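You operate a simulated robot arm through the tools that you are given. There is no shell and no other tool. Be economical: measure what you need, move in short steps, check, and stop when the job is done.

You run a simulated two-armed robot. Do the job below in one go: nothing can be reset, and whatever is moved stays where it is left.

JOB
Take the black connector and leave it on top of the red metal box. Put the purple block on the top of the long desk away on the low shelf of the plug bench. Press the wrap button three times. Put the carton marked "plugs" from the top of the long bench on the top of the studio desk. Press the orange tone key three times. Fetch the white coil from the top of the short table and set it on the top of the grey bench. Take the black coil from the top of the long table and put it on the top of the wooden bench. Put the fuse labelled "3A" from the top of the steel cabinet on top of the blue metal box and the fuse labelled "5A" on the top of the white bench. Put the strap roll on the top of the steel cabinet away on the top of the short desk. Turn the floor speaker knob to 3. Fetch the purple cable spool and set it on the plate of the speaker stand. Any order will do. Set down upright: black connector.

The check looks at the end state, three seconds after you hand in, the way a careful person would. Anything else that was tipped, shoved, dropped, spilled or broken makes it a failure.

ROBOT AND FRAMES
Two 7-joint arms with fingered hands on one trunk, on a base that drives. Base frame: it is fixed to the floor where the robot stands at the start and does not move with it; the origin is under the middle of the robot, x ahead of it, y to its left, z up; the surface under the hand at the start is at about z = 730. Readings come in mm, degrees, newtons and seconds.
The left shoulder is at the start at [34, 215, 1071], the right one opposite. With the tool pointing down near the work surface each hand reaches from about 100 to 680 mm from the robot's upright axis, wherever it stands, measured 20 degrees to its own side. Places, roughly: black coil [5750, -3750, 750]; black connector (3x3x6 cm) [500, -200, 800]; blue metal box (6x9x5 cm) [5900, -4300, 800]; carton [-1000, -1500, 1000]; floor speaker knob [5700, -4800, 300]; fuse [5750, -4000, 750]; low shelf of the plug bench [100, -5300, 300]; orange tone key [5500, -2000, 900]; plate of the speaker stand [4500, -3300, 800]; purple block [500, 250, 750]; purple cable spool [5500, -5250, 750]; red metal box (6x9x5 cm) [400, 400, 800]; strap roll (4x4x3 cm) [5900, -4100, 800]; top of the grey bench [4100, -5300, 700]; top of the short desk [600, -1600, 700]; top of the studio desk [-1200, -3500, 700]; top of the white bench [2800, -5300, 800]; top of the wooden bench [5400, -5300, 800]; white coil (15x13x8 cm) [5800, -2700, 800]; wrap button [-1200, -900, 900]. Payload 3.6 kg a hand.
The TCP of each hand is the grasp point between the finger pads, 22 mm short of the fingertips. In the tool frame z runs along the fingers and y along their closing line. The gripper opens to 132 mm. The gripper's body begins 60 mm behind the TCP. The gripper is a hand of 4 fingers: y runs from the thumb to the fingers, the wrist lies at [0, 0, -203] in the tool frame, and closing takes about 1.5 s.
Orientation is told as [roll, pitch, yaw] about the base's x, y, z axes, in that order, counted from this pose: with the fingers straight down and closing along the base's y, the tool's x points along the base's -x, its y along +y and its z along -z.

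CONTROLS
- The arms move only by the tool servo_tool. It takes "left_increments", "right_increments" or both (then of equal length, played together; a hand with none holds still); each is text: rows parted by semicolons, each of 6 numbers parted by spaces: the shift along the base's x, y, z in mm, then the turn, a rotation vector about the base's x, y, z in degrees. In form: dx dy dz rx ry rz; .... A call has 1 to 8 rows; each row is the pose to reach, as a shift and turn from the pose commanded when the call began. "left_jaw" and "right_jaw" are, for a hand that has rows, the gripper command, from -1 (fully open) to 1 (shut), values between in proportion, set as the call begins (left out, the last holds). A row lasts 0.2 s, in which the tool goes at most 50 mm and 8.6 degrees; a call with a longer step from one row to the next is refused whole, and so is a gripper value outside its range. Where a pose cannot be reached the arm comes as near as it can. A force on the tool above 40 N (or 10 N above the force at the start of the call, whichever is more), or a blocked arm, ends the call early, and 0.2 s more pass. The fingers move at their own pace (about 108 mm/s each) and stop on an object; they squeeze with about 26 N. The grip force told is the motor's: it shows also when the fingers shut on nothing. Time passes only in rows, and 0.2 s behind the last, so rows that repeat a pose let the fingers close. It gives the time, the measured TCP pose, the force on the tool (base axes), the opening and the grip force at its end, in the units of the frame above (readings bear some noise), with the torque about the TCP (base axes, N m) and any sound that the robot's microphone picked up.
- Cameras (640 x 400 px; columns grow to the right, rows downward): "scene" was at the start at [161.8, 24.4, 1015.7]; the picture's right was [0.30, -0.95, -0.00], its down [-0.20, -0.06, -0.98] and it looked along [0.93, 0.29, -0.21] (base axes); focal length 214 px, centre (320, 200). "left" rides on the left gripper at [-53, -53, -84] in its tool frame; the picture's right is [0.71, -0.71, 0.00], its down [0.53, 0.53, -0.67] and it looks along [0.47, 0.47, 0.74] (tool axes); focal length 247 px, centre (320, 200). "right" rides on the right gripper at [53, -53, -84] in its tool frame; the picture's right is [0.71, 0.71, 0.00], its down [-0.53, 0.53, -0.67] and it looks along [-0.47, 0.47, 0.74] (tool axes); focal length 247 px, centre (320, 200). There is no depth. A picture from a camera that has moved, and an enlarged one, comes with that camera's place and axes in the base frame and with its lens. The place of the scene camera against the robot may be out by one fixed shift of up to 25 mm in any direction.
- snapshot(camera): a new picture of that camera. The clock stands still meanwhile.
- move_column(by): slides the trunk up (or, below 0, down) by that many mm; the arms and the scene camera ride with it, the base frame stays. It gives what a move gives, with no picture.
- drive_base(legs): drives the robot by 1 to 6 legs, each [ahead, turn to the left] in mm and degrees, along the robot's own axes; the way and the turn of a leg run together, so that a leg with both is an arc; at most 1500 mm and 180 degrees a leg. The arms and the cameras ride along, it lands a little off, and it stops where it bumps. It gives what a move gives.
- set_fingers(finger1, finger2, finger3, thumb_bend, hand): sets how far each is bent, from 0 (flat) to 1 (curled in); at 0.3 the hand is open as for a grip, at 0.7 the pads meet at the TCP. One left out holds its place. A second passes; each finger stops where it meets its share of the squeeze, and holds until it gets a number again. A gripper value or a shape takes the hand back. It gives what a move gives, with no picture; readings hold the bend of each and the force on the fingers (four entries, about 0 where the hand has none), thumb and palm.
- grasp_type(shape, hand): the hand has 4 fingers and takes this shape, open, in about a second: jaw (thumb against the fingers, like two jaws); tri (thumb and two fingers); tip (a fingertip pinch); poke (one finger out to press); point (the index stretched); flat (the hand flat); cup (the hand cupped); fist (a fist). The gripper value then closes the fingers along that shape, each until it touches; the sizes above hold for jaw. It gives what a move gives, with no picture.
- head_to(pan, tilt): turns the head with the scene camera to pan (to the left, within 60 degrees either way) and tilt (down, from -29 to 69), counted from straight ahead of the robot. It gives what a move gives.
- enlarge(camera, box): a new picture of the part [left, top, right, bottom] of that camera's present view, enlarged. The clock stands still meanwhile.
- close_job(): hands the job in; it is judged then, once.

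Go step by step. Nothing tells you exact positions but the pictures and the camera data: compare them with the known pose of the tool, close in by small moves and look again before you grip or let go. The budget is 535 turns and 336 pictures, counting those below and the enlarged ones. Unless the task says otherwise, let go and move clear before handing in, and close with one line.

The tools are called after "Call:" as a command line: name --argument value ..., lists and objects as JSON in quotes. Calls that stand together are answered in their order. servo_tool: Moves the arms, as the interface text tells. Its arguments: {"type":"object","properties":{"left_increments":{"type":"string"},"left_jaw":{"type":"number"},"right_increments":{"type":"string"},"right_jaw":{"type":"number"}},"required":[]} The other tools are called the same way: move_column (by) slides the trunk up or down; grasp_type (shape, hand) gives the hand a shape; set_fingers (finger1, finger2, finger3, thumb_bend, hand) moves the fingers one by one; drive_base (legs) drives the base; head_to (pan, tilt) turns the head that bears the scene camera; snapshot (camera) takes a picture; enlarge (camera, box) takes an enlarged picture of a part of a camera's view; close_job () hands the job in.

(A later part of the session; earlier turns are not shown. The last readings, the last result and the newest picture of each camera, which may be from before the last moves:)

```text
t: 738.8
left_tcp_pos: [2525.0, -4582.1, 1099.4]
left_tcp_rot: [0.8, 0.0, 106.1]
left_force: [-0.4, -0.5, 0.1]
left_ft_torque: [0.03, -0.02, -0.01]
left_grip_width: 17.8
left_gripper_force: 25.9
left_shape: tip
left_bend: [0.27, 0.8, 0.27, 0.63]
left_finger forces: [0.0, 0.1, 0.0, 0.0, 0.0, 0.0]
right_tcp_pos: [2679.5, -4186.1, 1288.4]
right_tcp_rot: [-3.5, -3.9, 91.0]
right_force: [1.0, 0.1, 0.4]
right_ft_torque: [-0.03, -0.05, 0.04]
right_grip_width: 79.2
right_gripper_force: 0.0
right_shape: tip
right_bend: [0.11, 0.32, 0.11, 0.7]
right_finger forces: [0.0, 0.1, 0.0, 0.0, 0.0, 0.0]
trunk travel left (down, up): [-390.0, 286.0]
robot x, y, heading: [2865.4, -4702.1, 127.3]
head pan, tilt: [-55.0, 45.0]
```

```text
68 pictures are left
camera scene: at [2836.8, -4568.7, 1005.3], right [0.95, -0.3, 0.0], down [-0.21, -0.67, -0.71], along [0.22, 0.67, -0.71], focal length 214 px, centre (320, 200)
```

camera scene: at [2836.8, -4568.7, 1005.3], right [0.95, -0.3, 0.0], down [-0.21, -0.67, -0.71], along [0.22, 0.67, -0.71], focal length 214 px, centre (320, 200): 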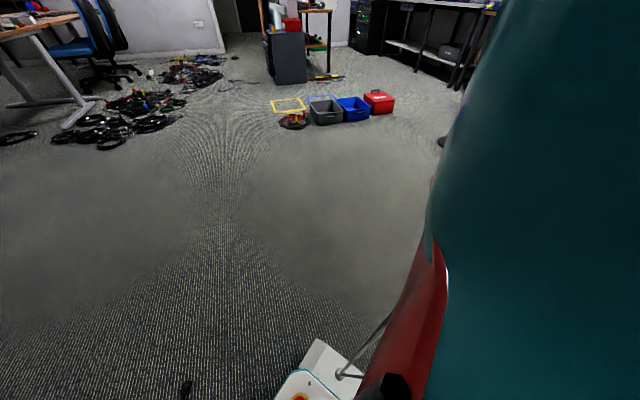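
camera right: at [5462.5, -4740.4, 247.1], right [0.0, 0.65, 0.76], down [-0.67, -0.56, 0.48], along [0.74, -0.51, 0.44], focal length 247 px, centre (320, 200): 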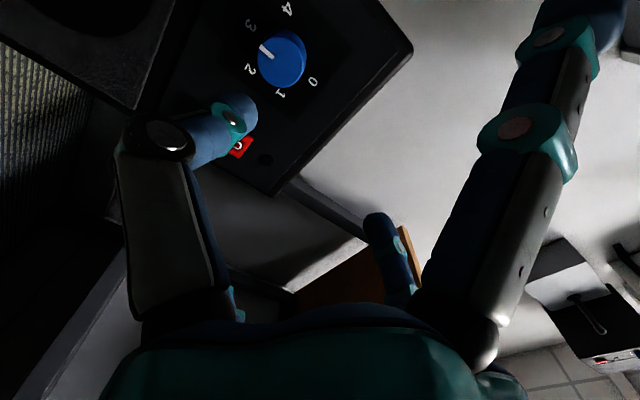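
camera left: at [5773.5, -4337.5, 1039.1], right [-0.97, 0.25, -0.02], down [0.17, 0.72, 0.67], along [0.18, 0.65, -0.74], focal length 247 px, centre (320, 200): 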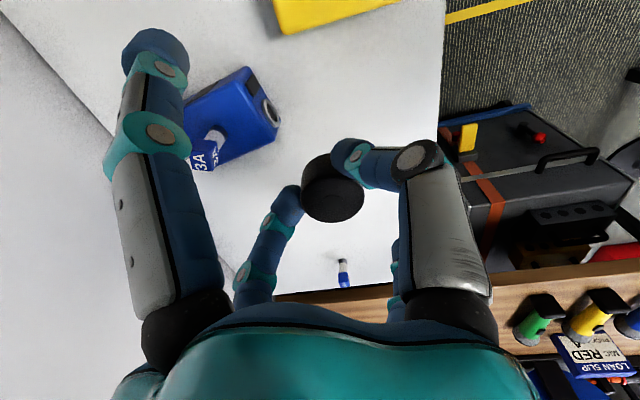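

The roll is on the floor near [2420,-4368]. I'm moving so the left hand can reach it, and lowering the trunk.

Call:
drive_base --legs '[[140, 0]]'

Call:
move_column --by -375

Call:
head_to --pan 15 --tilt 55

Call:
snapshot --camera "scene"

```text
t: 740.1
left_tcp_pos: [2436.3, -4468.4, 1098.6]
left_tcp_rot: [0.9, 0.1, 106.1]
left_force: [-0.9, 0.1, -0.1]
left_ft_torque: [-0.01, -0.03, -0.01]
left_grip_width: 18.1
left_gripper_force: 26.5
left_shape: tip
left_bend: [0.27, 0.8, 0.27, 0.63]
left_finger forces: [0.0, 0.1, 0.0, 0.0, 0.0, 0.0]
right_tcp_pos: [2591.7, -4071.6, 1286.7]
right_tcp_rot: [-3.6, -3.7, 91.1]
right_force: [-0.7, 0.2, -0.4]
right_ft_torque: [-0.01, 0.01, 0.0]
right_grip_width: 79.5
right_gripper_force: 0.0
right_shape: tip
right_bend: [0.11, 0.32, 0.11, 0.7]
right_finger forces: [0.0, 0.1, 0.0, 0.0, 0.0, 0.1]
trunk travel left (down, up): [-390.0, 286.0]
robot x, y, heading: [2776.0, -4592.0, 127.4]
head pan, tilt: [-55.0, 45.0]
```

```text
t: 743.7
left_tcp_pos: [2438.4, -4468.6, 725.1]
left_tcp_rot: [0.8, -0.1, 106.2]
left_force: [0.5, 0.0, 0.2]
left_ft_torque: [0.01, -0.01, -0.02]
left_grip_width: 18.1
left_gripper_force: 25.9
left_shape: tip
left_bend: [0.27, 0.8, 0.27, 0.63]
left_finger forces: [0.0, 0.1, 0.0, 0.0, 0.1, 0.0]
right_tcp_pos: [2593.9, -4073.7, 914.4]
right_tcp_rot: [-3.5, -3.8, 91.0]
right_force: [0.1, -0.4, 0.1]
right_ft_torque: [0.01, 0.0, -0.01]
right_grip_width: 79.3
right_gripper_force: 0.1
right_shape: tip
right_bend: [0.11, 0.32, 0.11, 0.7]
right_finger forces: [0.0, 0.1, 0.0, 0.0, 0.0, 0.1]
trunk travel left (down, up): [-15.0, 661.0]
robot x, y, heading: [2779.6, -4591.6, 127.2]
head pan, tilt: [-55.0, 45.0]
```

```text
t: 745.1
left_tcp_pos: [2438.8, -4470.3, 724.8]
left_tcp_rot: [0.8, 0.0, 106.1]
left_force: [-0.3, 0.4, 0.6]
left_ft_torque: [0.01, 0.02, -0.02]
left_grip_width: 17.7
left_gripper_force: 26.9
left_shape: tip
left_bend: [0.27, 0.8, 0.27, 0.63]
left_finger forces: [0.0, 0.0, 0.0, 0.0, 0.1, 0.1]
right_tcp_pos: [2593.4, -4073.3, 914.0]
right_tcp_rot: [-3.5, -3.7, 91.1]
right_force: [-0.6, 0.5, 0.5]
right_ft_torque: [-0.02, -0.01, -0.01]
right_grip_width: 79.0
right_gripper_force: 0.1
right_shape: tip
right_bend: [0.11, 0.32, 0.11, 0.7]
right_finger forces: [0.0, 0.1, 0.0, 0.0, 0.0, 0.0]
trunk travel left (down, up): [-15.0, 661.0]
robot x, y, heading: [2775.7, -4589.1, 127.4]
head pan, tilt: [15.0, 55.0]
```

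```text
67 pictures are left
camera scene: at [2665.5, -4484.1, 604.7], right [0.61, 0.79, 0.0], down [0.65, -0.5, -0.57], along [-0.45, 0.35, -0.82], focal length 214 px, centre (320, 200)
```

scene: 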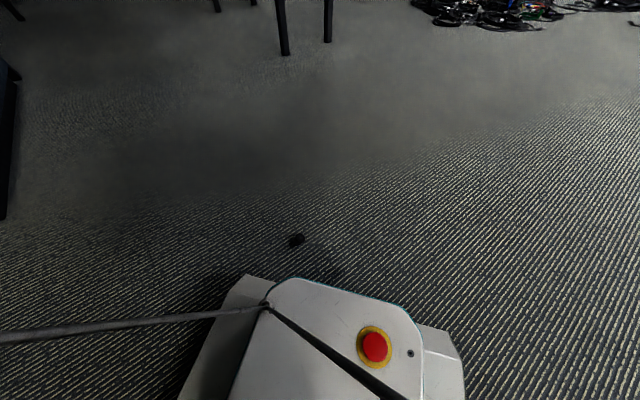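

Call:
servo_tool --left_increments "-5 25 -35 0 0 0; -10 45 -75 0 0 0; -15 65 -118 0 0 0; -18 80 -162 0 0 0; -20 90 -208 0 0 0; -20 90 -256 0 0 0; -20 90 -304 0 0 0; -20 90 -350 0 0 0" --left_jaw -0.3

Call:
servo_tool --left_increments "0 0 -45 0 0 0; 0 0 -90 0 0 0; 0 0 -135 0 0 0; 0 0 -170 0 0 0"

Call:
snapshot --camera "left"

```text
t: 746.9
left_tcp_pos: [2419.0, -4380.1, 374.0]
left_tcp_rot: [0.7, -0.1, 106.1]
left_force: [0.5, 0.1, 0.1]
left_ft_torque: [0.01, 0.0, -0.01]
left_grip_width: 85.6
left_gripper_force: 0.1
left_shape: tip
left_bend: [0.11, 0.3, 0.11, 0.7]
left_finger forces: [0.0, 0.0, 0.1, 0.1, 0.0, 0.0]
right_tcp_pos: [2593.2, -4072.7, 914.3]
right_tcp_rot: [-3.6, -3.7, 90.9]
right_force: [-0.7, -0.3, 0.1]
right_ft_torque: [-0.02, -0.03, -0.01]
right_grip_width: 79.1
right_gripper_force: 0.2
right_shape: tip
right_bend: [0.11, 0.32, 0.11, 0.7]
right_finger forces: [0.0, 0.0, 0.1, 0.0, 0.0, 0.0]
trunk travel left (down, up): [-15.0, 661.0]
robot x, y, heading: [2782.5, -4593.2, 127.2]
head pan, tilt: [15.0, 55.0]
```

```text
t: 747.9
left_tcp_pos: [2418.2, -4380.3, 205.1]
left_tcp_rot: [0.7, -0.1, 106.1]
left_force: [0.4, -1.1, -0.9]
left_ft_torque: [0.0, 0.02, -0.02]
left_grip_width: 85.5
left_gripper_force: 0.1
left_shape: tip
left_bend: [0.11, 0.3, 0.11, 0.7]
left_finger forces: [0.0, 0.0, 0.0, 0.0, 0.0, 0.0]
right_tcp_pos: [2593.7, -4072.3, 914.1]
right_tcp_rot: [-3.5, -3.7, 90.9]
right_force: [0.6, 0.3, -0.2]
right_ft_torque: [-0.02, -0.02, 0.01]
right_grip_width: 79.3
right_gripper_force: 0.2
right_shape: tip
right_bend: [0.11, 0.32, 0.11, 0.7]
right_finger forces: [0.1, 0.1, 0.1, 0.0, 0.0, 0.0]
trunk travel left (down, up): [-15.0, 661.0]
robot x, y, heading: [2779.1, -4589.6, 127.2]
head pan, tilt: [15.0, 55.0]
```

```text
66 pictures are left
camera left: at [2455.8, -4313.7, 287.0], right [0.88, -0.48, -0.01], down [-0.35, -0.65, 0.68], along [-0.33, -0.59, -0.74], focal length 247 px, centre (320, 200)
```

left: 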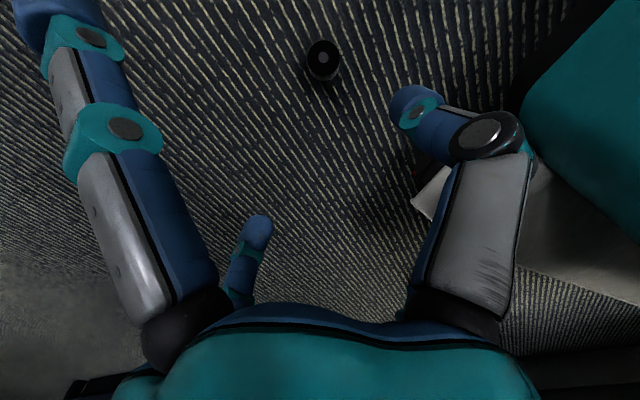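

Call:
servo_tool --left_increments "10 5 -45 0 0 0; 10 5 -90 0 0 0; 10 5 -125 0 0 0"

Call:
snapshot --camera "left"

```text
t: 748.7
left_tcp_pos: [2428.5, -4376.1, 80.4]
left_tcp_rot: [0.8, 0.0, 106.2]
left_force: [-1.4, -0.2, 0.3]
left_ft_torque: [0.02, 0.0, -0.01]
left_grip_width: 85.4
left_gripper_force: 0.2
left_shape: tip
left_bend: [0.11, 0.3, 0.11, 0.7]
left_finger forces: [0.0, 0.0, 0.0, 0.1, 0.0, 0.0]
right_tcp_pos: [2592.6, -4073.0, 914.3]
right_tcp_rot: [-3.5, -3.7, 91.1]
right_force: [-0.2, -0.2, 0.6]
right_ft_torque: [-0.01, 0.03, 0.03]
right_grip_width: 79.3
right_gripper_force: 0.0
right_shape: tip
right_bend: [0.11, 0.32, 0.11, 0.7]
right_finger forces: [0.0, 0.0, 0.1, 0.1, 0.0, 0.0]
trunk travel left (down, up): [-15.0, 661.0]
robot x, y, heading: [2779.6, -4593.0, 127.5]
head pan, tilt: [15.0, 55.0]
```

```text
65 pictures are left
camera left: at [2465.7, -4309.4, 161.1], right [0.88, -0.48, -0.01], down [-0.35, -0.65, 0.68], along [-0.33, -0.59, -0.74], focal length 247 px, centre (320, 200)
```

left: 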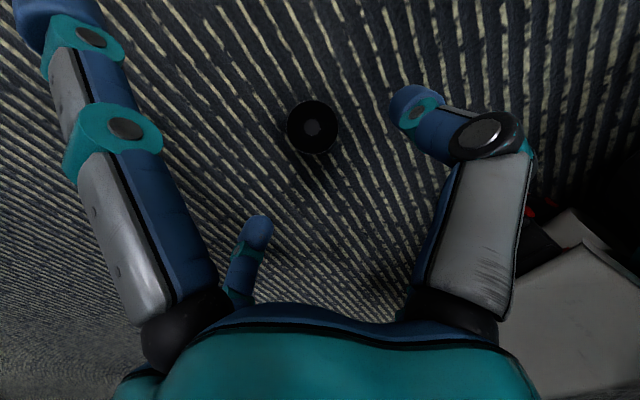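

Call:
servo_tool --left_increments "1 7 -15 0 0 0; 2 13 -35 0 0 0; 2 13 -48 0 0 0; 2 13 -53 0 0 0"

Call:
servo_tool --left_increments "0 0 0 0 0 0; 0 0 0 0 0 0; 0 0 0 0 0 0; 0 0 0 0 0 0; 0 0 0 0 0 0; 0 0 0 0 0 0; 0 0 0 0 0 0" --left_jaw 1

Call:
snapshot --camera "left"

```text
t: 749.7
left_tcp_pos: [2429.6, -4362.5, 26.9]
left_tcp_rot: [0.8, 0.1, 106.2]
left_force: [-0.6, -0.1, 0.1]
left_ft_torque: [-0.02, 0.01, -0.02]
left_grip_width: 85.4
left_gripper_force: 0.1
left_shape: tip
left_bend: [0.11, 0.3, 0.11, 0.7]
left_finger forces: [0.0, 0.0, 0.0, 0.1, 0.1, 0.0]
right_tcp_pos: [2593.5, -4074.1, 915.4]
right_tcp_rot: [-3.5, -3.8, 91.0]
right_force: [-1.1, 1.0, 0.4]
right_ft_torque: [-0.03, -0.01, -0.02]
right_grip_width: 79.3
right_gripper_force: 0.0
right_shape: tip
right_bend: [0.11, 0.32, 0.11, 0.7]
right_finger forces: [0.0, 0.0, 0.0, 0.0, 0.0, 0.1]
trunk travel left (down, up): [-15.0, 661.0]
robot x, y, heading: [2778.8, -4592.6, 127.2]
head pan, tilt: [15.0, 55.0]
```

```text
t: 751.3
left_tcp_pos: [2430.8, -4363.5, 27.5]
left_tcp_rot: [0.7, 0.0, 106.1]
left_force: [-0.4, -0.1, 0.8]
left_ft_torque: [-0.01, -0.02, 0.0]
left_grip_width: 0.0
left_gripper_force: 26.4
left_shape: tip
left_bend: [0.27, 0.7, 0.27, 0.7]
left_finger forces: [0.0, 0.0, 0.0, 0.0, 0.0, 0.0]
right_tcp_pos: [2593.4, -4072.2, 915.3]
right_tcp_rot: [-3.5, -3.8, 91.0]
right_force: [0.1, 0.5, -0.7]
right_ft_torque: [0.0, 0.01, 0.0]
right_grip_width: 79.2
right_gripper_force: 0.2
right_shape: tip
right_bend: [0.11, 0.32, 0.11, 0.7]
right_finger forces: [0.0, 0.1, 0.0, 0.0, 0.0, 0.1]
trunk travel left (down, up): [-15.0, 661.0]
robot x, y, heading: [2778.1, -4589.4, 127.2]
head pan, tilt: [15.0, 55.0]
```

```text
64 pictures are left
camera left: at [2467.6, -4296.1, 108.7], right [0.88, -0.48, -0.01], down [-0.35, -0.65, 0.68], along [-0.33, -0.59, -0.74], focal length 247 px, centre (320, 200)
```

left: 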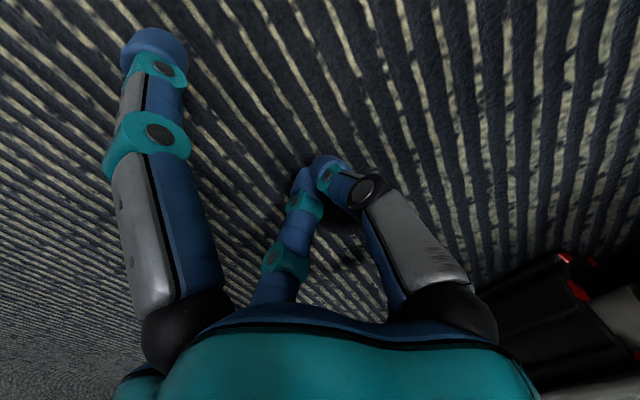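

Call:
servo_tool --left_increments "0 0 40 0 0 0; 0 0 80 0 0 0; 0 -20 110 0 0 0; 0 -20 110 0 0 0; 0 -20 110 0 0 0" --left_jaw -0.5

Call:
snapshot --camera "left"

```text
t: 752.5
left_tcp_pos: [2431.5, -4382.5, 136.5]
left_tcp_rot: [0.9, 0.1, 106.2]
left_force: [-0.2, -0.6, -0.2]
left_ft_torque: [0.02, 0.01, -0.01]
left_grip_width: 99.1
left_gripper_force: 0.1
left_shape: tip
left_bend: [0.11, 0.26, 0.11, 0.56]
left_finger forces: [0.1, 0.0, 0.0, 0.0, 0.0, 0.1]
right_tcp_pos: [2594.3, -4072.6, 914.4]
right_tcp_rot: [-3.4, -3.6, 91.0]
right_force: [0.3, 0.2, 0.7]
right_ft_torque: [0.01, 0.02, -0.01]
right_grip_width: 79.3
right_gripper_force: 0.0
right_shape: tip
right_bend: [0.11, 0.32, 0.11, 0.7]
right_finger forces: [0.0, 0.0, 0.1, 0.1, 0.1, 0.1]
trunk travel left (down, up): [-15.0, 661.0]
robot x, y, heading: [2778.6, -4589.3, 127.3]
head pan, tilt: [15.0, 55.0]
```

```text
63 pictures are left
camera left: at [2468.4, -4316.4, 218.8], right [0.88, -0.48, -0.01], down [-0.35, -0.65, 0.68], along [-0.33, -0.59, -0.74], focal length 247 px, centre (320, 200)
```

left: 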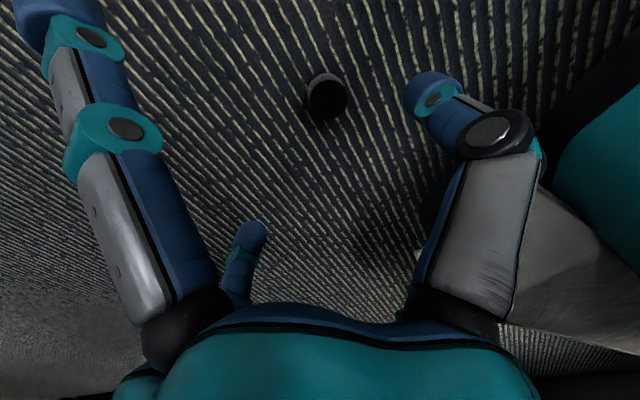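

The roll is squat, so I'll use the four-finger jaw, which centres it. I'm lining up and gripping again.

Call:
grasp_type --shape "jaw" --hand "left"

Call:
servo_tool --left_increments "5 -4 -40 0 0 0; 5 -4 -80 0 0 0; 5 -4 -103 0 0 0"

Call:
servo_tool --left_increments "0 0 0 0 0 0; 0 0 0 0 0 0; 0 0 0 0 0 0; 0 0 0 0 0 0; 0 0 0 0 0 0; 0 0 0 0 0 0; 0 0 0 0 0 0" --left_jaw 1

Call:
snapshot --camera "left"

```text
t: 753.4
left_tcp_pos: [2431.5, -4383.3, 136.9]
left_tcp_rot: [0.9, 0.0, 106.2]
left_force: [-0.5, -0.6, -0.4]
left_ft_torque: [0.01, 0.03, 0.05]
left_grip_width: 131.9
left_gripper_force: 0.1
left_shape: jaw
left_bend: [0.3, 0.3, 0.3, 0.3]
left_finger forces: [0.1, 0.0, 0.0, 0.1, 0.0, 0.0]
right_tcp_pos: [2592.2, -4073.6, 912.7]
right_tcp_rot: [-3.5, -3.7, 91.0]
right_force: [0.5, -0.1, -0.6]
right_ft_torque: [-0.01, 0.02, -0.03]
right_grip_width: 79.3
right_gripper_force: 0.0
right_shape: tip
right_bend: [0.11, 0.32, 0.11, 0.7]
right_finger forces: [0.1, 0.1, 0.0, 0.0, 0.1, 0.1]
trunk travel left (down, up): [-15.0, 661.0]
robot x, y, heading: [2777.3, -4588.7, 127.3]
head pan, tilt: [15.0, 55.0]
```

```text
t: 754.2
left_tcp_pos: [2436.7, -4387.8, 33.8]
left_tcp_rot: [0.7, 0.0, 106.1]
left_force: [-0.3, 0.0, 0.0]
left_ft_torque: [0.0, -0.01, 0.03]
left_grip_width: 131.8
left_gripper_force: 0.1
left_shape: jaw
left_bend: [0.3, 0.3, 0.3, 0.3]
left_finger forces: [0.1, 0.0, 0.1, 0.1, 0.0, 0.0]
right_tcp_pos: [2594.2, -4073.7, 914.6]
right_tcp_rot: [-3.6, -3.7, 91.1]
right_force: [0.6, 0.3, 0.0]
right_ft_torque: [0.0, 0.01, -0.01]
right_grip_width: 79.2
right_gripper_force: 0.0
right_shape: tip
right_bend: [0.11, 0.32, 0.11, 0.7]
right_finger forces: [0.0, 0.0, 0.1, 0.0, 0.0, 0.0]
trunk travel left (down, up): [-15.0, 661.0]
robot x, y, heading: [2778.1, -4590.7, 127.1]
head pan, tilt: [15.0, 55.0]
```

```text
t: 755.8
left_tcp_pos: [2437.1, -4386.7, 32.8]
left_tcp_rot: [0.8, 0.0, 106.2]
left_force: [-1.6, 0.2, -0.2]
left_ft_torque: [-0.05, 0.03, 0.03]
left_grip_width: 25.7
left_gripper_force: 26.1
left_shape: jaw
left_bend: [0.77, 0.77, 0.77, 0.7]
left_finger forces: [23.0, 23.2, 23.2, 0.0, 23.3, 0.1]
right_tcp_pos: [2592.2, -4073.8, 913.3]
right_tcp_rot: [-3.5, -3.7, 91.0]
right_force: [0.3, 0.6, 0.1]
right_ft_torque: [0.01, 0.02, 0.01]
right_grip_width: 79.2
right_gripper_force: 0.0
right_shape: tip
right_bend: [0.11, 0.32, 0.11, 0.7]
right_finger forces: [0.1, 0.0, 0.0, 0.1, 0.1, 0.0]
trunk travel left (down, up): [-15.0, 661.0]
robot x, y, heading: [2776.9, -4589.7, 127.1]
head pan, tilt: [15.0, 55.0]
```

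```text
62 pictures are left
camera left: at [2473.9, -4320.2, 115.5], right [0.88, -0.48, -0.01], down [-0.35, -0.65, 0.68], along [-0.33, -0.59, -0.74], focal length 247 px, centre (320, 200)
```

left: 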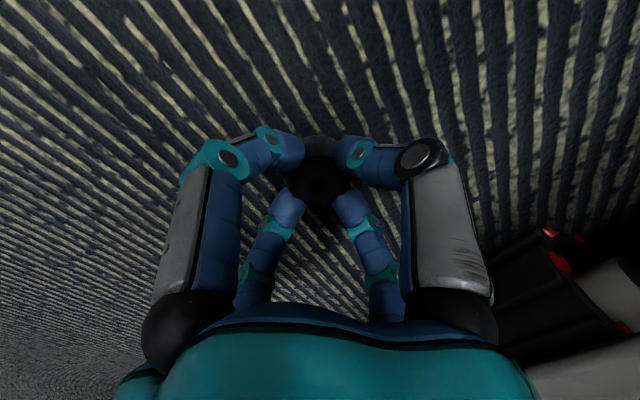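

All four fingers hold the roll firmly. I'm lifting and raising the trunk.

Call:
servo_tool --left_increments "0 0 30 0 0 0; 0 0 75 0 0 0; 0 0 120 0 0 0; 0 0 165 0 0 0; 0 0 210 0 0 0; 10 -10 255 0 0 0; 20 -25 300 0 0 0; 30 -40 340 0 0 0"

Call:
move_column --by 375

Call:
drive_base --legs '[[1400, 0]]'

Call:
head_to --pan 0 --tilt 20

Call:
snapshot --camera "scene"

```text
t: 757.6
left_tcp_pos: [2465.4, -4426.7, 373.5]
left_tcp_rot: [0.9, -0.1, 106.3]
left_force: [0.4, 0.2, 0.1]
left_ft_torque: [-0.05, 0.01, -0.01]
left_grip_width: 25.3
left_gripper_force: 26.6
left_shape: jaw
left_bend: [0.77, 0.77, 0.77, 0.7]
left_finger forces: [23.0, 23.2, 23.2, 0.0, 23.3, 0.0]
right_tcp_pos: [2593.1, -4073.4, 913.3]
right_tcp_rot: [-3.4, -3.7, 91.0]
right_force: [0.5, 0.2, 0.2]
right_ft_torque: [0.02, -0.04, -0.01]
right_grip_width: 79.2
right_gripper_force: 0.0
right_shape: tip
right_bend: [0.11, 0.32, 0.11, 0.7]
right_finger forces: [0.0, 0.1, 0.1, 0.0, 0.0, 0.0]
trunk travel left (down, up): [-15.0, 661.0]
robot x, y, heading: [2779.4, -4591.2, 127.2]
head pan, tilt: [15.0, 55.0]
```

```text
t: 761.2
left_tcp_pos: [2467.4, -4425.3, 747.9]
left_tcp_rot: [0.8, 0.0, 106.1]
left_force: [-0.6, 0.1, -0.4]
left_ft_torque: [0.0, -0.01, 0.01]
left_grip_width: 25.7
left_gripper_force: 26.4
left_shape: jaw
left_bend: [0.77, 0.77, 0.77, 0.7]
left_finger forces: [23.1, 23.2, 23.2, 0.1, 23.4, 0.0]
right_tcp_pos: [2593.4, -4073.3, 1288.1]
right_tcp_rot: [-3.5, -3.7, 91.1]
right_force: [-0.2, 0.0, 0.6]
right_ft_torque: [-0.02, 0.01, -0.02]
right_grip_width: 79.1
right_gripper_force: 0.2
right_shape: tip
right_bend: [0.11, 0.32, 0.11, 0.7]
right_finger forces: [0.0, 0.0, 0.1, 0.0, 0.1, 0.1]
trunk travel left (down, up): [-390.0, 286.0]
robot x, y, heading: [2780.6, -4584.2, 127.3]
head pan, tilt: [15.0, 55.0]
```

```text
t: 768.2
left_tcp_pos: [1621.1, -3308.5, 749.1]
left_tcp_rot: [0.8, 0.0, 105.9]
left_force: [-0.4, 0.3, 0.2]
left_ft_torque: [0.03, 0.0, 0.0]
left_grip_width: 25.6
left_gripper_force: 25.7
left_shape: jaw
left_bend: [0.77, 0.77, 0.77, 0.7]
left_finger forces: [23.0, 23.2, 23.2, 0.0, 23.4, 0.0]
right_tcp_pos: [1749.2, -2957.6, 1288.2]
right_tcp_rot: [-3.5, -3.8, 90.8]
right_force: [1.0, 0.2, 0.4]
right_ft_torque: [0.03, -0.01, 0.01]
right_grip_width: 79.3
right_gripper_force: 0.1
right_shape: tip
right_bend: [0.11, 0.32, 0.11, 0.7]
right_finger forces: [0.1, 0.0, 0.0, 0.0, 0.1, 0.1]
trunk travel left (down, up): [-390.0, 286.0]
robot x, y, heading: [1936.1, -3474.8, 127.3]
head pan, tilt: [15.0, 55.0]
```

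```text
t: 769.2
left_tcp_pos: [1619.2, -3309.6, 749.2]
left_tcp_rot: [0.7, 0.0, 105.8]
left_force: [0.4, 0.1, -0.1]
left_ft_torque: [0.0, 0.03, 0.01]
left_grip_width: 25.3
left_gripper_force: 26.0
left_shape: jaw
left_bend: [0.77, 0.77, 0.77, 0.7]
left_finger forces: [23.0, 23.2, 23.2, 0.1, 23.4, 0.0]
right_tcp_pos: [1750.2, -2959.5, 1288.8]
right_tcp_rot: [-3.5, -3.8, 90.8]
right_force: [-0.2, -0.1, 0.2]
right_ft_torque: [0.01, -0.01, 0.05]
right_grip_width: 79.2
right_gripper_force: 0.0
right_shape: tip
right_bend: [0.11, 0.32, 0.11, 0.7]
right_finger forces: [0.1, 0.0, 0.1, 0.0, 0.0, 0.0]
trunk travel left (down, up): [-390.0, 286.0]
robot x, y, heading: [1936.7, -3473.7, 127.1]
head pan, tilt: [0.0, 20.0]
```

```text
61 pictures are left
camera scene: at [1824.7, -3344.3, 1043.8], right [0.8, 0.6, 0.0], down [0.21, -0.27, -0.94], along [-0.57, 0.75, -0.34], focal length 214 px, centre (320, 200)
```

scene: 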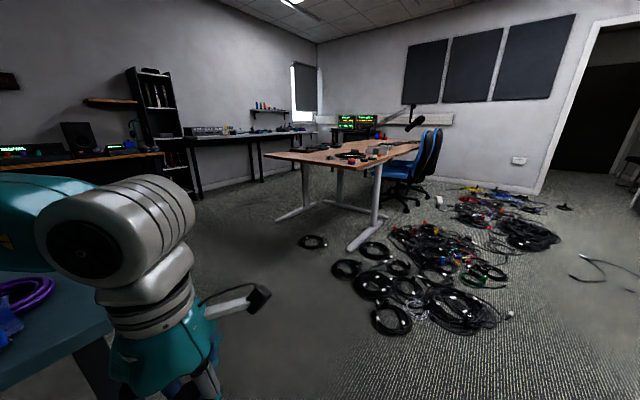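

I see the short desk ahead with cable coils scattered on the floor to the right; the space south of the desk near x≈600 is clear. I'm raising the hand and driving there around the teal table.

Call:
servo_tool --left_increments "0 0 45 0 0 0; 0 0 90 0 0 0; 0 0 135 0 0 0; 0 0 180 0 0 0; 0 0 225 0 0 0; 0 0 270 0 0 0; 0 0 310 0 0 0"

Call:
drive_base --legs '[[650, 0]]'

Call:
drive_base --legs '[[0, 36]]'

Call:
head_to --pan 0 --tilt 25

Call:
snapshot --camera "scene"

```text
t: 770.8
left_tcp_pos: [1620.7, -3308.7, 1060.6]
left_tcp_rot: [0.8, 0.0, 105.9]
left_force: [-1.0, -0.7, -0.2]
left_ft_torque: [-0.01, -0.01, -0.01]
left_grip_width: 25.5
left_gripper_force: 25.6
left_shape: jaw
left_bend: [0.77, 0.77, 0.77, 0.7]
left_finger forces: [23.2, 23.2, 23.1, 0.0, 23.3, 0.1]
right_tcp_pos: [1750.7, -2958.0, 1289.4]
right_tcp_rot: [-3.4, -3.7, 90.9]
right_force: [0.2, 0.0, -0.9]
right_ft_torque: [0.0, -0.01, 0.01]
right_grip_width: 79.3
right_gripper_force: 0.1
right_shape: tip
right_bend: [0.11, 0.32, 0.11, 0.7]
right_finger forces: [0.0, 0.0, 0.0, 0.0, 0.0, 0.0]
trunk travel left (down, up): [-390.0, 286.0]
robot x, y, heading: [1930.2, -3477.3, 127.1]
head pan, tilt: [0.0, 20.0]
```

```text
t: 774.5
left_tcp_pos: [1227.0, -2783.8, 1058.9]
left_tcp_rot: [0.8, -0.1, 105.6]
left_force: [0.0, 0.1, -0.7]
left_ft_torque: [0.0, -0.02, -0.01]
left_grip_width: 25.5
left_gripper_force: 26.0
left_shape: jaw
left_bend: [0.77, 0.77, 0.77, 0.7]
left_finger forces: [23.2, 23.0, 23.0, 0.0, 23.3, 0.0]
right_tcp_pos: [1359.8, -2433.3, 1288.0]
right_tcp_rot: [-3.5, -3.7, 90.4]
right_force: [0.2, 0.6, 0.4]
right_ft_torque: [0.0, 0.02, -0.02]
right_grip_width: 79.3
right_gripper_force: 0.0
right_shape: tip
right_bend: [0.11, 0.32, 0.11, 0.7]
right_finger forces: [0.0, 0.0, 0.0, 0.0, 0.0, 0.0]
trunk travel left (down, up): [-390.0, 286.0]
robot x, y, heading: [1537.7, -2952.0, 126.7]
head pan, tilt: [0.0, 20.0]
```

```text
t: 777.0
left_tcp_pos: [1184.4, -3000.1, 1060.6]
left_tcp_rot: [0.7, -0.4, 141.6]
left_force: [0.0, 0.0, -0.8]
left_ft_torque: [0.06, -0.01, 0.0]
left_grip_width: 25.7
left_gripper_force: 26.2
left_shape: jaw
left_bend: [0.77, 0.77, 0.77, 0.7]
left_finger forces: [23.2, 23.5, 22.9, 0.1, 23.7, 0.0]
right_tcp_pos: [1054.0, -2640.0, 1270.0]
right_tcp_rot: [1.8, -8.3, 127.2]
right_force: [0.1, -0.7, 0.2]
right_ft_torque: [0.03, 0.01, -0.01]
right_grip_width: 79.2
right_gripper_force: 0.1
right_shape: tip
right_bend: [0.11, 0.32, 0.11, 0.7]
right_finger forces: [0.0, 0.0, 0.0, 0.1, 0.0, 0.0]
trunk travel left (down, up): [-390.0, 286.0]
robot x, y, heading: [1543.6, -2922.6, 162.8]
head pan, tilt: [0.0, 20.0]
stopped in leg 1: the robot was blocked; the commanded pose is now the measured one
```

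```text
t: 777.6
left_tcp_pos: [1183.9, -3000.1, 1060.0]
left_tcp_rot: [0.7, -0.2, 141.5]
left_force: [0.0, 0.2, 0.2]
left_ft_torque: [0.0, 0.02, -0.04]
left_grip_width: 25.5
left_gripper_force: 25.7
left_shape: jaw
left_bend: [0.77, 0.77, 0.77, 0.7]
left_finger forces: [23.2, 23.6, 23.0, 0.0, 23.6, 0.0]
right_tcp_pos: [1054.5, -2636.6, 1268.8]
right_tcp_rot: [1.8, -8.2, 127.0]
right_force: [-0.6, -0.7, 0.2]
right_ft_torque: [0.03, 0.01, 0.02]
right_grip_width: 79.3
right_gripper_force: 0.2
right_shape: tip
right_bend: [0.11, 0.32, 0.11, 0.7]
right_finger forces: [0.0, 0.0, 0.0, 0.0, 0.0, 0.1]
trunk travel left (down, up): [-390.0, 286.0]
robot x, y, heading: [1542.3, -2923.4, 162.7]
head pan, tilt: [0.0, 25.0]
```

```text
60 pictures are left
camera scene: at [1378.1, -2876.8, 1035.8], right [0.3, 0.95, 0.0], down [0.4, -0.13, -0.91], along [-0.86, 0.27, -0.42], focal length 214 px, centre (320, 200)
```

scene: 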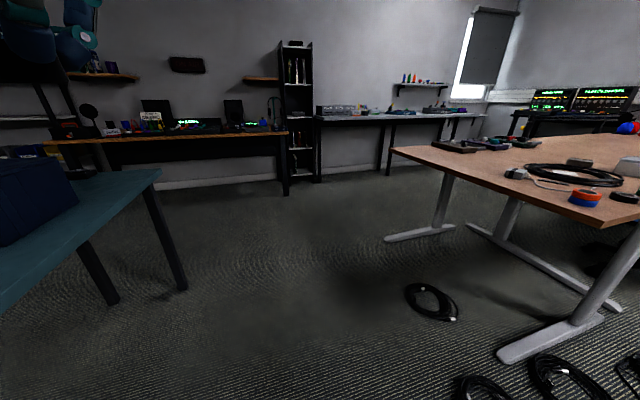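

Call:
drive_base --legs '[[1000, 0]]'

Call:
drive_base --legs '[[0, -36]]'

Call:
drive_base --legs '[[0, -36]]'

Call:
head_to --pan 0 --tilt 25

Call:
snapshot --camera "scene"

```text
t: 782.8
left_tcp_pos: [224.6, -2695.4, 1059.5]
left_tcp_rot: [0.8, -0.2, 141.3]
left_force: [0.4, -0.1, 0.3]
left_ft_torque: [0.01, 0.0, -0.03]
left_grip_width: 25.3
left_gripper_force: 26.1
left_shape: jaw
left_bend: [0.77, 0.77, 0.77, 0.7]
left_finger forces: [23.2, 23.4, 23.0, 0.0, 23.5, 0.0]
right_tcp_pos: [96.5, -2331.5, 1268.5]
right_tcp_rot: [1.9, -8.1, 126.9]
right_force: [-0.3, 0.3, 0.0]
right_ft_torque: [0.01, -0.02, -0.02]
right_grip_width: 79.0
right_gripper_force: 0.1
right_shape: tip
right_bend: [0.11, 0.32, 0.11, 0.7]
right_finger forces: [0.1, 0.0, 0.0, 0.0, 0.0, 0.0]
trunk travel left (down, up): [-390.0, 286.0]
robot x, y, heading: [587.0, -2622.9, 162.4]
head pan, tilt: [0.0, 25.0]
```

```text
t: 783.7
left_tcp_pos: [223.1, -2684.2, 1063.6]
left_tcp_rot: [0.9, -0.3, 139.4]
left_force: [0.5, 0.3, -0.1]
left_ft_torque: [0.0, -0.02, 0.0]
left_grip_width: 25.3
left_gripper_force: 25.8
left_shape: jaw
left_bend: [0.77, 0.77, 0.77, 0.7]
left_finger forces: [23.2, 23.5, 23.0, 0.1, 23.5, 0.0]
right_tcp_pos: [106.4, -2317.6, 1270.7]
right_tcp_rot: [2.0, -8.3, 124.8]
right_force: [0.3, -0.3, -0.7]
right_ft_torque: [0.04, 0.03, 0.04]
right_grip_width: 79.2
right_gripper_force: 0.0
right_shape: tip
right_bend: [0.11, 0.32, 0.11, 0.7]
right_finger forces: [0.0, 0.0, 0.0, 0.0, 0.0, 0.1]
trunk travel left (down, up): [-390.0, 286.0]
robot x, y, heading: [587.4, -2621.0, 160.7]
head pan, tilt: [0.0, 25.0]
stopped in leg 1: the robot was blocked; the commanded pose is now the measured one
```

```text
t: 785.8
left_tcp_pos: [255.6, -2457.9, 1062.4]
left_tcp_rot: [0.8, -0.2, 103.3]
left_force: [-0.5, -0.7, 0.0]
left_ft_torque: [-0.02, -0.01, -0.02]
left_grip_width: 25.3
left_gripper_force: 25.7
left_shape: jaw
left_bend: [0.77, 0.77, 0.77, 0.7]
left_finger forces: [23.3, 23.4, 22.9, 0.1, 23.4, 0.0]
right_tcp_pos: [370.6, -2087.0, 1270.8]
right_tcp_rot: [2.0, -8.3, 88.9]
right_force: [-0.8, -0.2, 0.0]
right_ft_torque: [-0.03, -0.01, -0.03]
right_grip_width: 79.3
right_gripper_force: 0.0
right_shape: tip
right_bend: [0.11, 0.32, 0.11, 0.7]
right_finger forces: [0.0, 0.1, 0.0, 0.0, 0.0, 0.0]
trunk travel left (down, up): [-390.0, 286.0]
robot x, y, heading: [560.4, -2641.5, 124.5]
head pan, tilt: [0.0, 25.0]
```

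```text
t: 786.4
left_tcp_pos: [256.9, -2456.3, 1063.9]
left_tcp_rot: [0.9, -0.2, 103.3]
left_force: [-0.6, 0.4, 1.1]
left_ft_torque: [-0.01, 0.02, 0.02]
left_grip_width: 25.4
left_gripper_force: 26.1
left_shape: jaw
left_bend: [0.77, 0.77, 0.77, 0.7]
left_finger forces: [23.3, 23.5, 22.8, 0.0, 23.4, 0.0]
right_tcp_pos: [372.8, -2085.6, 1271.0]
right_tcp_rot: [2.1, -8.1, 88.8]
right_force: [-0.4, -0.6, -0.1]
right_ft_torque: [0.0, 0.02, 0.01]
right_grip_width: 79.2
right_gripper_force: 0.1
right_shape: tip
right_bend: [0.11, 0.32, 0.11, 0.7]
right_finger forces: [0.0, 0.0, 0.0, 0.0, 0.0, 0.0]
trunk travel left (down, up): [-390.0, 286.0]
robot x, y, heading: [560.9, -2635.5, 124.9]
head pan, tilt: [0.0, 25.0]
```

```text
59 pictures are left
camera scene: at [459.7, -2502.6, 1035.7], right [0.82, 0.57, 0.0], down [0.24, -0.35, -0.91], along [-0.52, 0.74, -0.42], focal length 214 px, centre (320, 200)
```

scene: 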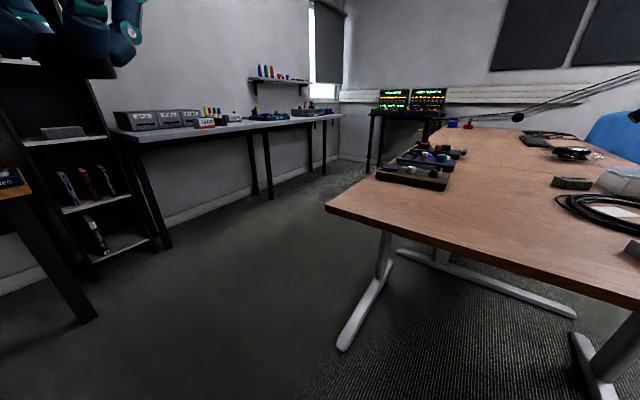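

The short desk has a large clear area near [480,-1850]. I'm squaring up to it and moving in.

Call:
drive_base --legs '[[0, -34]]'

Call:
drive_base --legs '[[180, 0]]'

Call:
head_to --pan 0 --tilt 35

Call:
snapshot --camera "scene"

```text
t: 788.5
left_tcp_pos: [409.1, -2317.4, 1063.5]
left_tcp_rot: [0.9, -0.3, 69.3]
left_force: [-0.2, -0.3, 0.3]
left_ft_torque: [0.0, -0.01, 0.0]
left_grip_width: 25.1
left_gripper_force: 25.8
left_shape: jaw
left_bend: [0.77, 0.77, 0.77, 0.7]
left_finger forces: [23.1, 23.3, 22.8, 0.0, 23.1, 0.1]
right_tcp_pos: [712.0, -2066.9, 1274.1]
right_tcp_rot: [2.0, -8.3, 54.9]
right_force: [-0.7, 1.0, -0.2]
right_ft_torque: [-0.04, -0.01, 0.0]
right_grip_width: 79.5
right_gripper_force: 0.1
right_shape: tip
right_bend: [0.11, 0.32, 0.11, 0.7]
right_finger forces: [0.1, 0.0, 0.0, 0.0, 0.0, 0.0]
trunk travel left (down, up): [-390.0, 286.0]
robot x, y, heading: [531.0, -2637.1, 91.0]
head pan, tilt: [0.0, 25.0]
```

```text
t: 790.0
left_tcp_pos: [404.7, -2136.5, 1063.7]
left_tcp_rot: [0.8, -0.2, 69.4]
left_force: [-0.3, -0.8, 0.0]
left_ft_torque: [-0.02, 0.0, -0.03]
left_grip_width: 25.4
left_gripper_force: 25.5
left_shape: jaw
left_bend: [0.77, 0.77, 0.77, 0.7]
left_finger forces: [23.2, 23.4, 22.9, 0.1, 23.5, 0.0]
right_tcp_pos: [707.5, -1887.4, 1274.5]
right_tcp_rot: [2.0, -8.3, 55.0]
right_force: [0.1, -0.1, 0.3]
right_ft_torque: [-0.01, 0.0, 0.01]
right_grip_width: 79.2
right_gripper_force: 0.0
right_shape: tip
right_bend: [0.11, 0.32, 0.11, 0.7]
right_finger forces: [0.0, 0.1, 0.1, 0.1, 0.1, 0.0]
trunk travel left (down, up): [-390.0, 286.0]
robot x, y, heading: [529.1, -2459.4, 91.1]
head pan, tilt: [0.0, 25.0]
```

```text
t: 790.7
left_tcp_pos: [404.1, -2140.6, 1065.4]
left_tcp_rot: [0.9, -0.3, 69.3]
left_force: [0.0, -0.2, -0.1]
left_ft_torque: [0.0, -0.03, -0.02]
left_grip_width: 25.2
left_gripper_force: 26.3
left_shape: jaw
left_bend: [0.77, 0.77, 0.77, 0.7]
left_finger forces: [23.3, 23.4, 22.8, 0.1, 23.4, 0.1]
right_tcp_pos: [708.3, -1888.9, 1275.8]
right_tcp_rot: [2.0, -8.3, 54.8]
right_force: [-0.2, -0.8, 0.5]
right_ft_torque: [-0.01, -0.02, -0.02]
right_grip_width: 79.3
right_gripper_force: 0.0
right_shape: tip
right_bend: [0.11, 0.32, 0.11, 0.7]
right_finger forces: [0.0, 0.1, 0.0, 0.0, 0.0, 0.1]
trunk travel left (down, up): [-390.0, 286.0]
robot x, y, heading: [524.9, -2459.7, 91.3]
head pan, tilt: [0.0, 35.0]
```

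```text
58 pictures are left
camera scene: at [518.4, -2297.7, 1020.1], right [1.0, 0.02, 0.0], down [0.01, -0.57, -0.82], along [-0.02, 0.82, -0.57], focal length 214 px, centre (320, 200)
```

scene: 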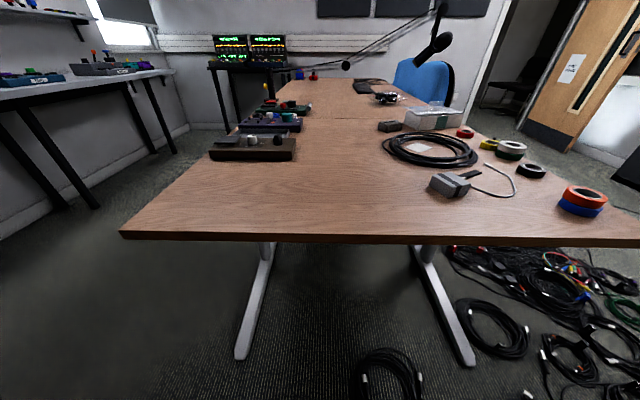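

Call:
servo_tool --left_increments "6 42 -10 0 0 0; 12 84 -20 0 0 0; 18 126 -35 0 0 0; 24 168 -50 0 0 0; 30 208 -70 0 0 0; 36 240 -100 0 0 0; 36 240 -145 0 0 0; 36 240 -190 0 0 0"

Call:
servo_tool --left_increments "0 0 -35 0 0 0; 0 0 -60 0 0 0; 0 0 -75 0 0 0; 0 0 -85 0 0 0"

Call:
snapshot --camera "scene"

```text
t: 792.5
left_tcp_pos: [444.2, -1897.3, 873.6]
left_tcp_rot: [0.9, -0.4, 69.4]
left_force: [-0.1, 0.1, 0.1]
left_ft_torque: [0.0, 0.0, 0.01]
left_grip_width: 25.4
left_gripper_force: 26.1
left_shape: jaw
left_bend: [0.77, 0.77, 0.77, 0.7]
left_finger forces: [23.1, 23.4, 22.8, 0.1, 23.3, 0.0]
right_tcp_pos: [707.5, -1887.7, 1276.3]
right_tcp_rot: [2.0, -8.3, 54.9]
right_force: [0.2, -0.3, -0.1]
right_ft_torque: [0.0, 0.0, -0.02]
right_grip_width: 79.0
right_gripper_force: 0.0
right_shape: tip
right_bend: [0.11, 0.32, 0.11, 0.7]
right_finger forces: [0.0, 0.0, 0.0, 0.0, 0.0, 0.0]
trunk travel left (down, up): [-390.0, 286.0]
robot x, y, heading: [523.9, -2457.4, 90.9]
head pan, tilt: [0.0, 35.0]
```

```text
t: 793.5
left_tcp_pos: [441.4, -1900.0, 788.9]
left_tcp_rot: [0.9, -0.4, 69.3]
left_force: [0.2, -0.5, 0.3]
left_ft_torque: [-0.03, -0.01, 0.01]
left_grip_width: 25.6
left_gripper_force: 25.3
left_shape: jaw
left_bend: [0.77, 0.77, 0.77, 0.7]
left_finger forces: [23.1, 23.3, 22.8, 0.0, 23.3, 0.1]
right_tcp_pos: [708.1, -1889.0, 1275.5]
right_tcp_rot: [2.1, -8.3, 54.8]
right_force: [0.1, 0.4, 0.7]
right_ft_torque: [0.01, -0.02, -0.02]
right_grip_width: 79.1
right_gripper_force: 0.0
right_shape: tip
right_bend: [0.11, 0.32, 0.11, 0.7]
right_finger forces: [0.1, 0.1, 0.1, 0.0, 0.0, 0.0]
trunk travel left (down, up): [-390.0, 286.0]
robot x, y, heading: [528.3, -2458.0, 91.4]
head pan, tilt: [0.0, 35.0]
```

```text
57 pictures are left
camera scene: at [518.4, -2297.5, 1020.0], right [1.0, 0.02, 0.0], down [0.01, -0.57, -0.82], along [-0.02, 0.82, -0.57], focal length 214 px, centre (320, 200)
```

scene: 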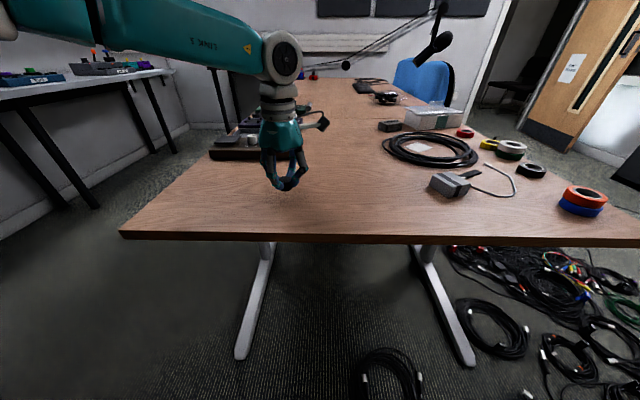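

I'm lowering in small steps to touch the desk.

Call:
servo_tool --left_increments "0 0 -5 0 0 0; 0 0 -10 0 0 0; 0 0 -14 0 0 0; 0 0 -18 0 0 0"

Call:
servo_tool --left_increments "0 0 -3 0 0 0; 0 0 -6 0 0 0; 0 0 -9 0 0 0"

```text
t: 794.5
left_tcp_pos: [442.4, -1899.3, 771.6]
left_tcp_rot: [0.9, -0.2, 69.4]
left_force: [-0.1, 0.6, 0.6]
left_ft_torque: [0.02, 0.02, -0.01]
left_grip_width: 25.1
left_gripper_force: 26.1
left_shape: jaw
left_bend: [0.77, 0.77, 0.77, 0.7]
left_finger forces: [23.2, 23.3, 22.8, 0.1, 23.4, 0.1]
right_tcp_pos: [706.6, -1889.7, 1275.3]
right_tcp_rot: [2.1, -8.3, 54.8]
right_force: [0.5, -0.5, -1.2]
right_ft_torque: [0.01, 0.01, 0.01]
right_grip_width: 79.2
right_gripper_force: 0.0
right_shape: tip
right_bend: [0.11, 0.32, 0.11, 0.7]
right_finger forces: [0.1, 0.1, 0.0, 0.0, 0.0, 0.0]
trunk travel left (down, up): [-390.0, 286.0]
robot x, y, heading: [525.2, -2456.9, 91.2]
head pan, tilt: [0.0, 35.0]
```

```text
t: 795.3
left_tcp_pos: [442.8, -1899.6, 761.2]
left_tcp_rot: [0.9, -0.3, 69.2]
left_force: [0.9, 0.1, 1.1]
left_ft_torque: [-0.01, 0.03, -0.01]
left_grip_width: 25.4
left_gripper_force: 26.1
left_shape: jaw
left_bend: [0.77, 0.77, 0.77, 0.7]
left_finger forces: [23.3, 23.2, 22.9, 0.1, 23.3, 0.0]
right_tcp_pos: [707.9, -1889.1, 1275.0]
right_tcp_rot: [2.0, -8.3, 54.9]
right_force: [0.3, 0.5, 0.6]
right_ft_torque: [-0.04, 0.02, -0.02]
right_grip_width: 79.5
right_gripper_force: 0.0
right_shape: tip
right_bend: [0.11, 0.32, 0.11, 0.7]
right_finger forces: [0.0, 0.0, 0.0, 0.1, 0.0, 0.1]
trunk travel left (down, up): [-390.0, 286.0]
robot x, y, heading: [528.3, -2456.2, 91.3]
head pan, tilt: [0.0, 35.0]
```

Call:
servo_tool --left_increments "0 0 -2 0 0 0; 0 0 -4 0 0 0; 0 0 -6 0 0 0"

Call:
enlarge --camera "scene" --box '[230, 130, 350, 230]'

```text
t: 796.1
left_tcp_pos: [442.4, -1899.8, 761.5]
left_tcp_rot: [1.1, -0.7, 69.3]
left_force: [-0.1, -1.6, 28.0]
left_ft_torque: [0.0, 0.05, -0.02]
left_grip_width: 26.1
left_gripper_force: 26.5
left_shape: jaw
left_bend: [0.78, 0.78, 0.77, 0.7]
left_finger forces: [27.6, 28.6, 27.4, 0.0, 27.7, 0.0]
right_tcp_pos: [707.9, -1892.7, 1277.7]
right_tcp_rot: [2.3, -8.4, 55.0]
right_force: [-0.4, 0.6, 0.3]
right_ft_torque: [-0.04, -0.01, -0.02]
right_grip_width: 79.4
right_gripper_force: 0.0
right_shape: tip
right_bend: [0.11, 0.32, 0.11, 0.7]
right_finger forces: [0.0, 0.0, 0.0, 0.0, 0.0, 0.1]
trunk travel left (down, up): [-390.0, 286.0]
robot x, y, heading: [526.3, -2458.7, 91.1]
head pan, tilt: [0.0, 35.0]
```

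```text
4.00 times, centred on (290, 180) of scene
camera zoom: at [518.7, -2299.9, 1020.8], right [1.0, 0.02, 0.0], down [0.01, -0.57, -0.82], along [-0.02, 0.82, -0.57], focal length 858 px, centre (440, 280)
```

zoom: 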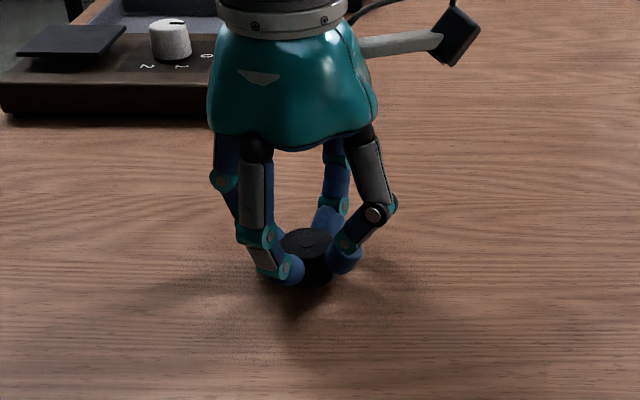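

Seated on the desk with 28 N. I'm easing up, opening and lifting away.

Call:
servo_tool --left_increments "0 0 4 0 0 0; 0 0 4 0 0 0"

Call:
servo_tool --left_increments "0 0 0 0 0 0; 0 0 0 0 0 0; 0 0 0 0 0 0; 0 0 0 0 0 0; 0 0 0 0 0 0; 0 0 0 0 0 0" --left_jaw -1

Call:
servo_tool --left_increments "0 0 40 0 0 0; 0 0 85 0 0 0; 0 0 130 0 0 0; 0 0 175 0 0 0; 0 0 220 0 0 0; 0 -40 250 0 0 0; 0 -85 265 0 0 0; 0 -130 275 0 0 0"

Call:
snapshot --camera "scene"

```text
t: 796.7
left_tcp_pos: [441.8, -1900.0, 761.0]
left_tcp_rot: [0.9, -0.3, 69.4]
left_force: [1.6, 2.7, 17.3]
left_ft_torque: [0.16, -0.05, 0.01]
left_grip_width: 26.0
left_gripper_force: 26.2
left_shape: jaw
left_bend: [0.78, 0.78, 0.77, 0.7]
left_finger forces: [28.8, 28.1, 25.7, 0.0, 27.0, 0.1]
right_tcp_pos: [707.5, -1889.5, 1276.7]
right_tcp_rot: [2.1, -8.4, 54.9]
right_force: [-0.4, -0.6, 0.1]
right_ft_torque: [0.0, -0.01, 0.02]
right_grip_width: 79.5
right_gripper_force: 0.0
right_shape: tip
right_bend: [0.11, 0.32, 0.11, 0.7]
right_finger forces: [0.0, 0.0, 0.1, 0.0, 0.0, 0.0]
trunk travel left (down, up): [-390.0, 286.0]
robot x, y, heading: [528.1, -2458.3, 91.0]
head pan, tilt: [0.0, 35.0]
```

```text
t: 798.1
left_tcp_pos: [440.6, -1900.1, 760.2]
left_tcp_rot: [0.9, -0.3, 69.3]
left_force: [0.5, 0.0, 0.2]
left_ft_torque: [-0.01, 0.02, -0.01]
left_grip_width: 131.7
left_gripper_force: 0.1
left_shape: jaw
left_bend: [0.3, 0.3, 0.3, 0.3]
left_finger forces: [0.0, 0.0, 0.0, 0.0, 0.0, 0.0]
right_tcp_pos: [708.0, -1889.2, 1275.0]
right_tcp_rot: [2.0, -8.4, 54.9]
right_force: [-0.2, 0.2, -0.4]
right_ft_torque: [0.01, 0.03, 0.0]
right_grip_width: 79.2
right_gripper_force: 0.1
right_shape: tip
right_bend: [0.11, 0.32, 0.11, 0.7]
right_finger forces: [0.1, 0.0, 0.1, 0.0, 0.0, 0.0]
trunk travel left (down, up): [-390.0, 286.0]
robot x, y, heading: [529.9, -2457.3, 91.1]
head pan, tilt: [0.0, 35.0]
```

```text
t: 799.9
left_tcp_pos: [441.9, -2031.2, 1035.4]
left_tcp_rot: [0.9, -0.2, 69.4]
left_force: [-0.3, 0.0, 0.3]
left_ft_torque: [0.03, 0.0, 0.0]
left_grip_width: 131.9
left_gripper_force: 0.1
left_shape: jaw
left_bend: [0.3, 0.3, 0.3, 0.3]
left_finger forces: [0.1, 0.0, 0.1, 0.0, 0.1, 0.1]
right_tcp_pos: [707.6, -1889.4, 1275.3]
right_tcp_rot: [2.1, -8.4, 54.9]
right_force: [-0.2, -0.4, 0.6]
right_ft_torque: [0.02, -0.02, 0.02]
right_grip_width: 79.5
right_gripper_force: 0.0
right_shape: tip
right_bend: [0.11, 0.32, 0.11, 0.7]
right_finger forces: [0.0, 0.1, 0.0, 0.0, 0.0, 0.0]
trunk travel left (down, up): [-390.0, 286.0]
robot x, y, heading: [529.2, -2459.0, 91.1]
head pan, tilt: [0.0, 35.0]
```

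```text
55 pictures are left
camera scene: at [518.3, -2298.1, 1020.2], right [1.0, 0.02, 0.0], down [0.01, -0.57, -0.82], along [-0.02, 0.82, -0.57], focal length 214 px, centre (320, 200)
```

scene: 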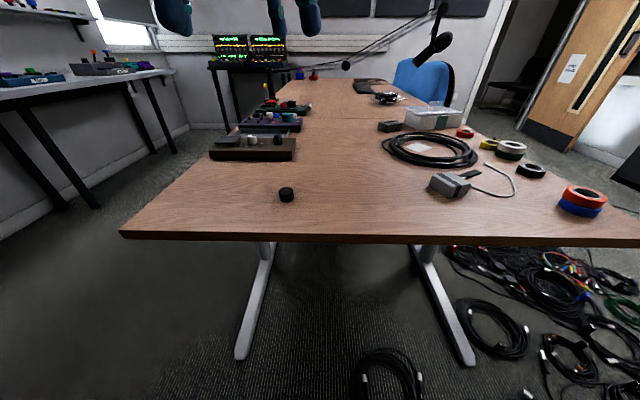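

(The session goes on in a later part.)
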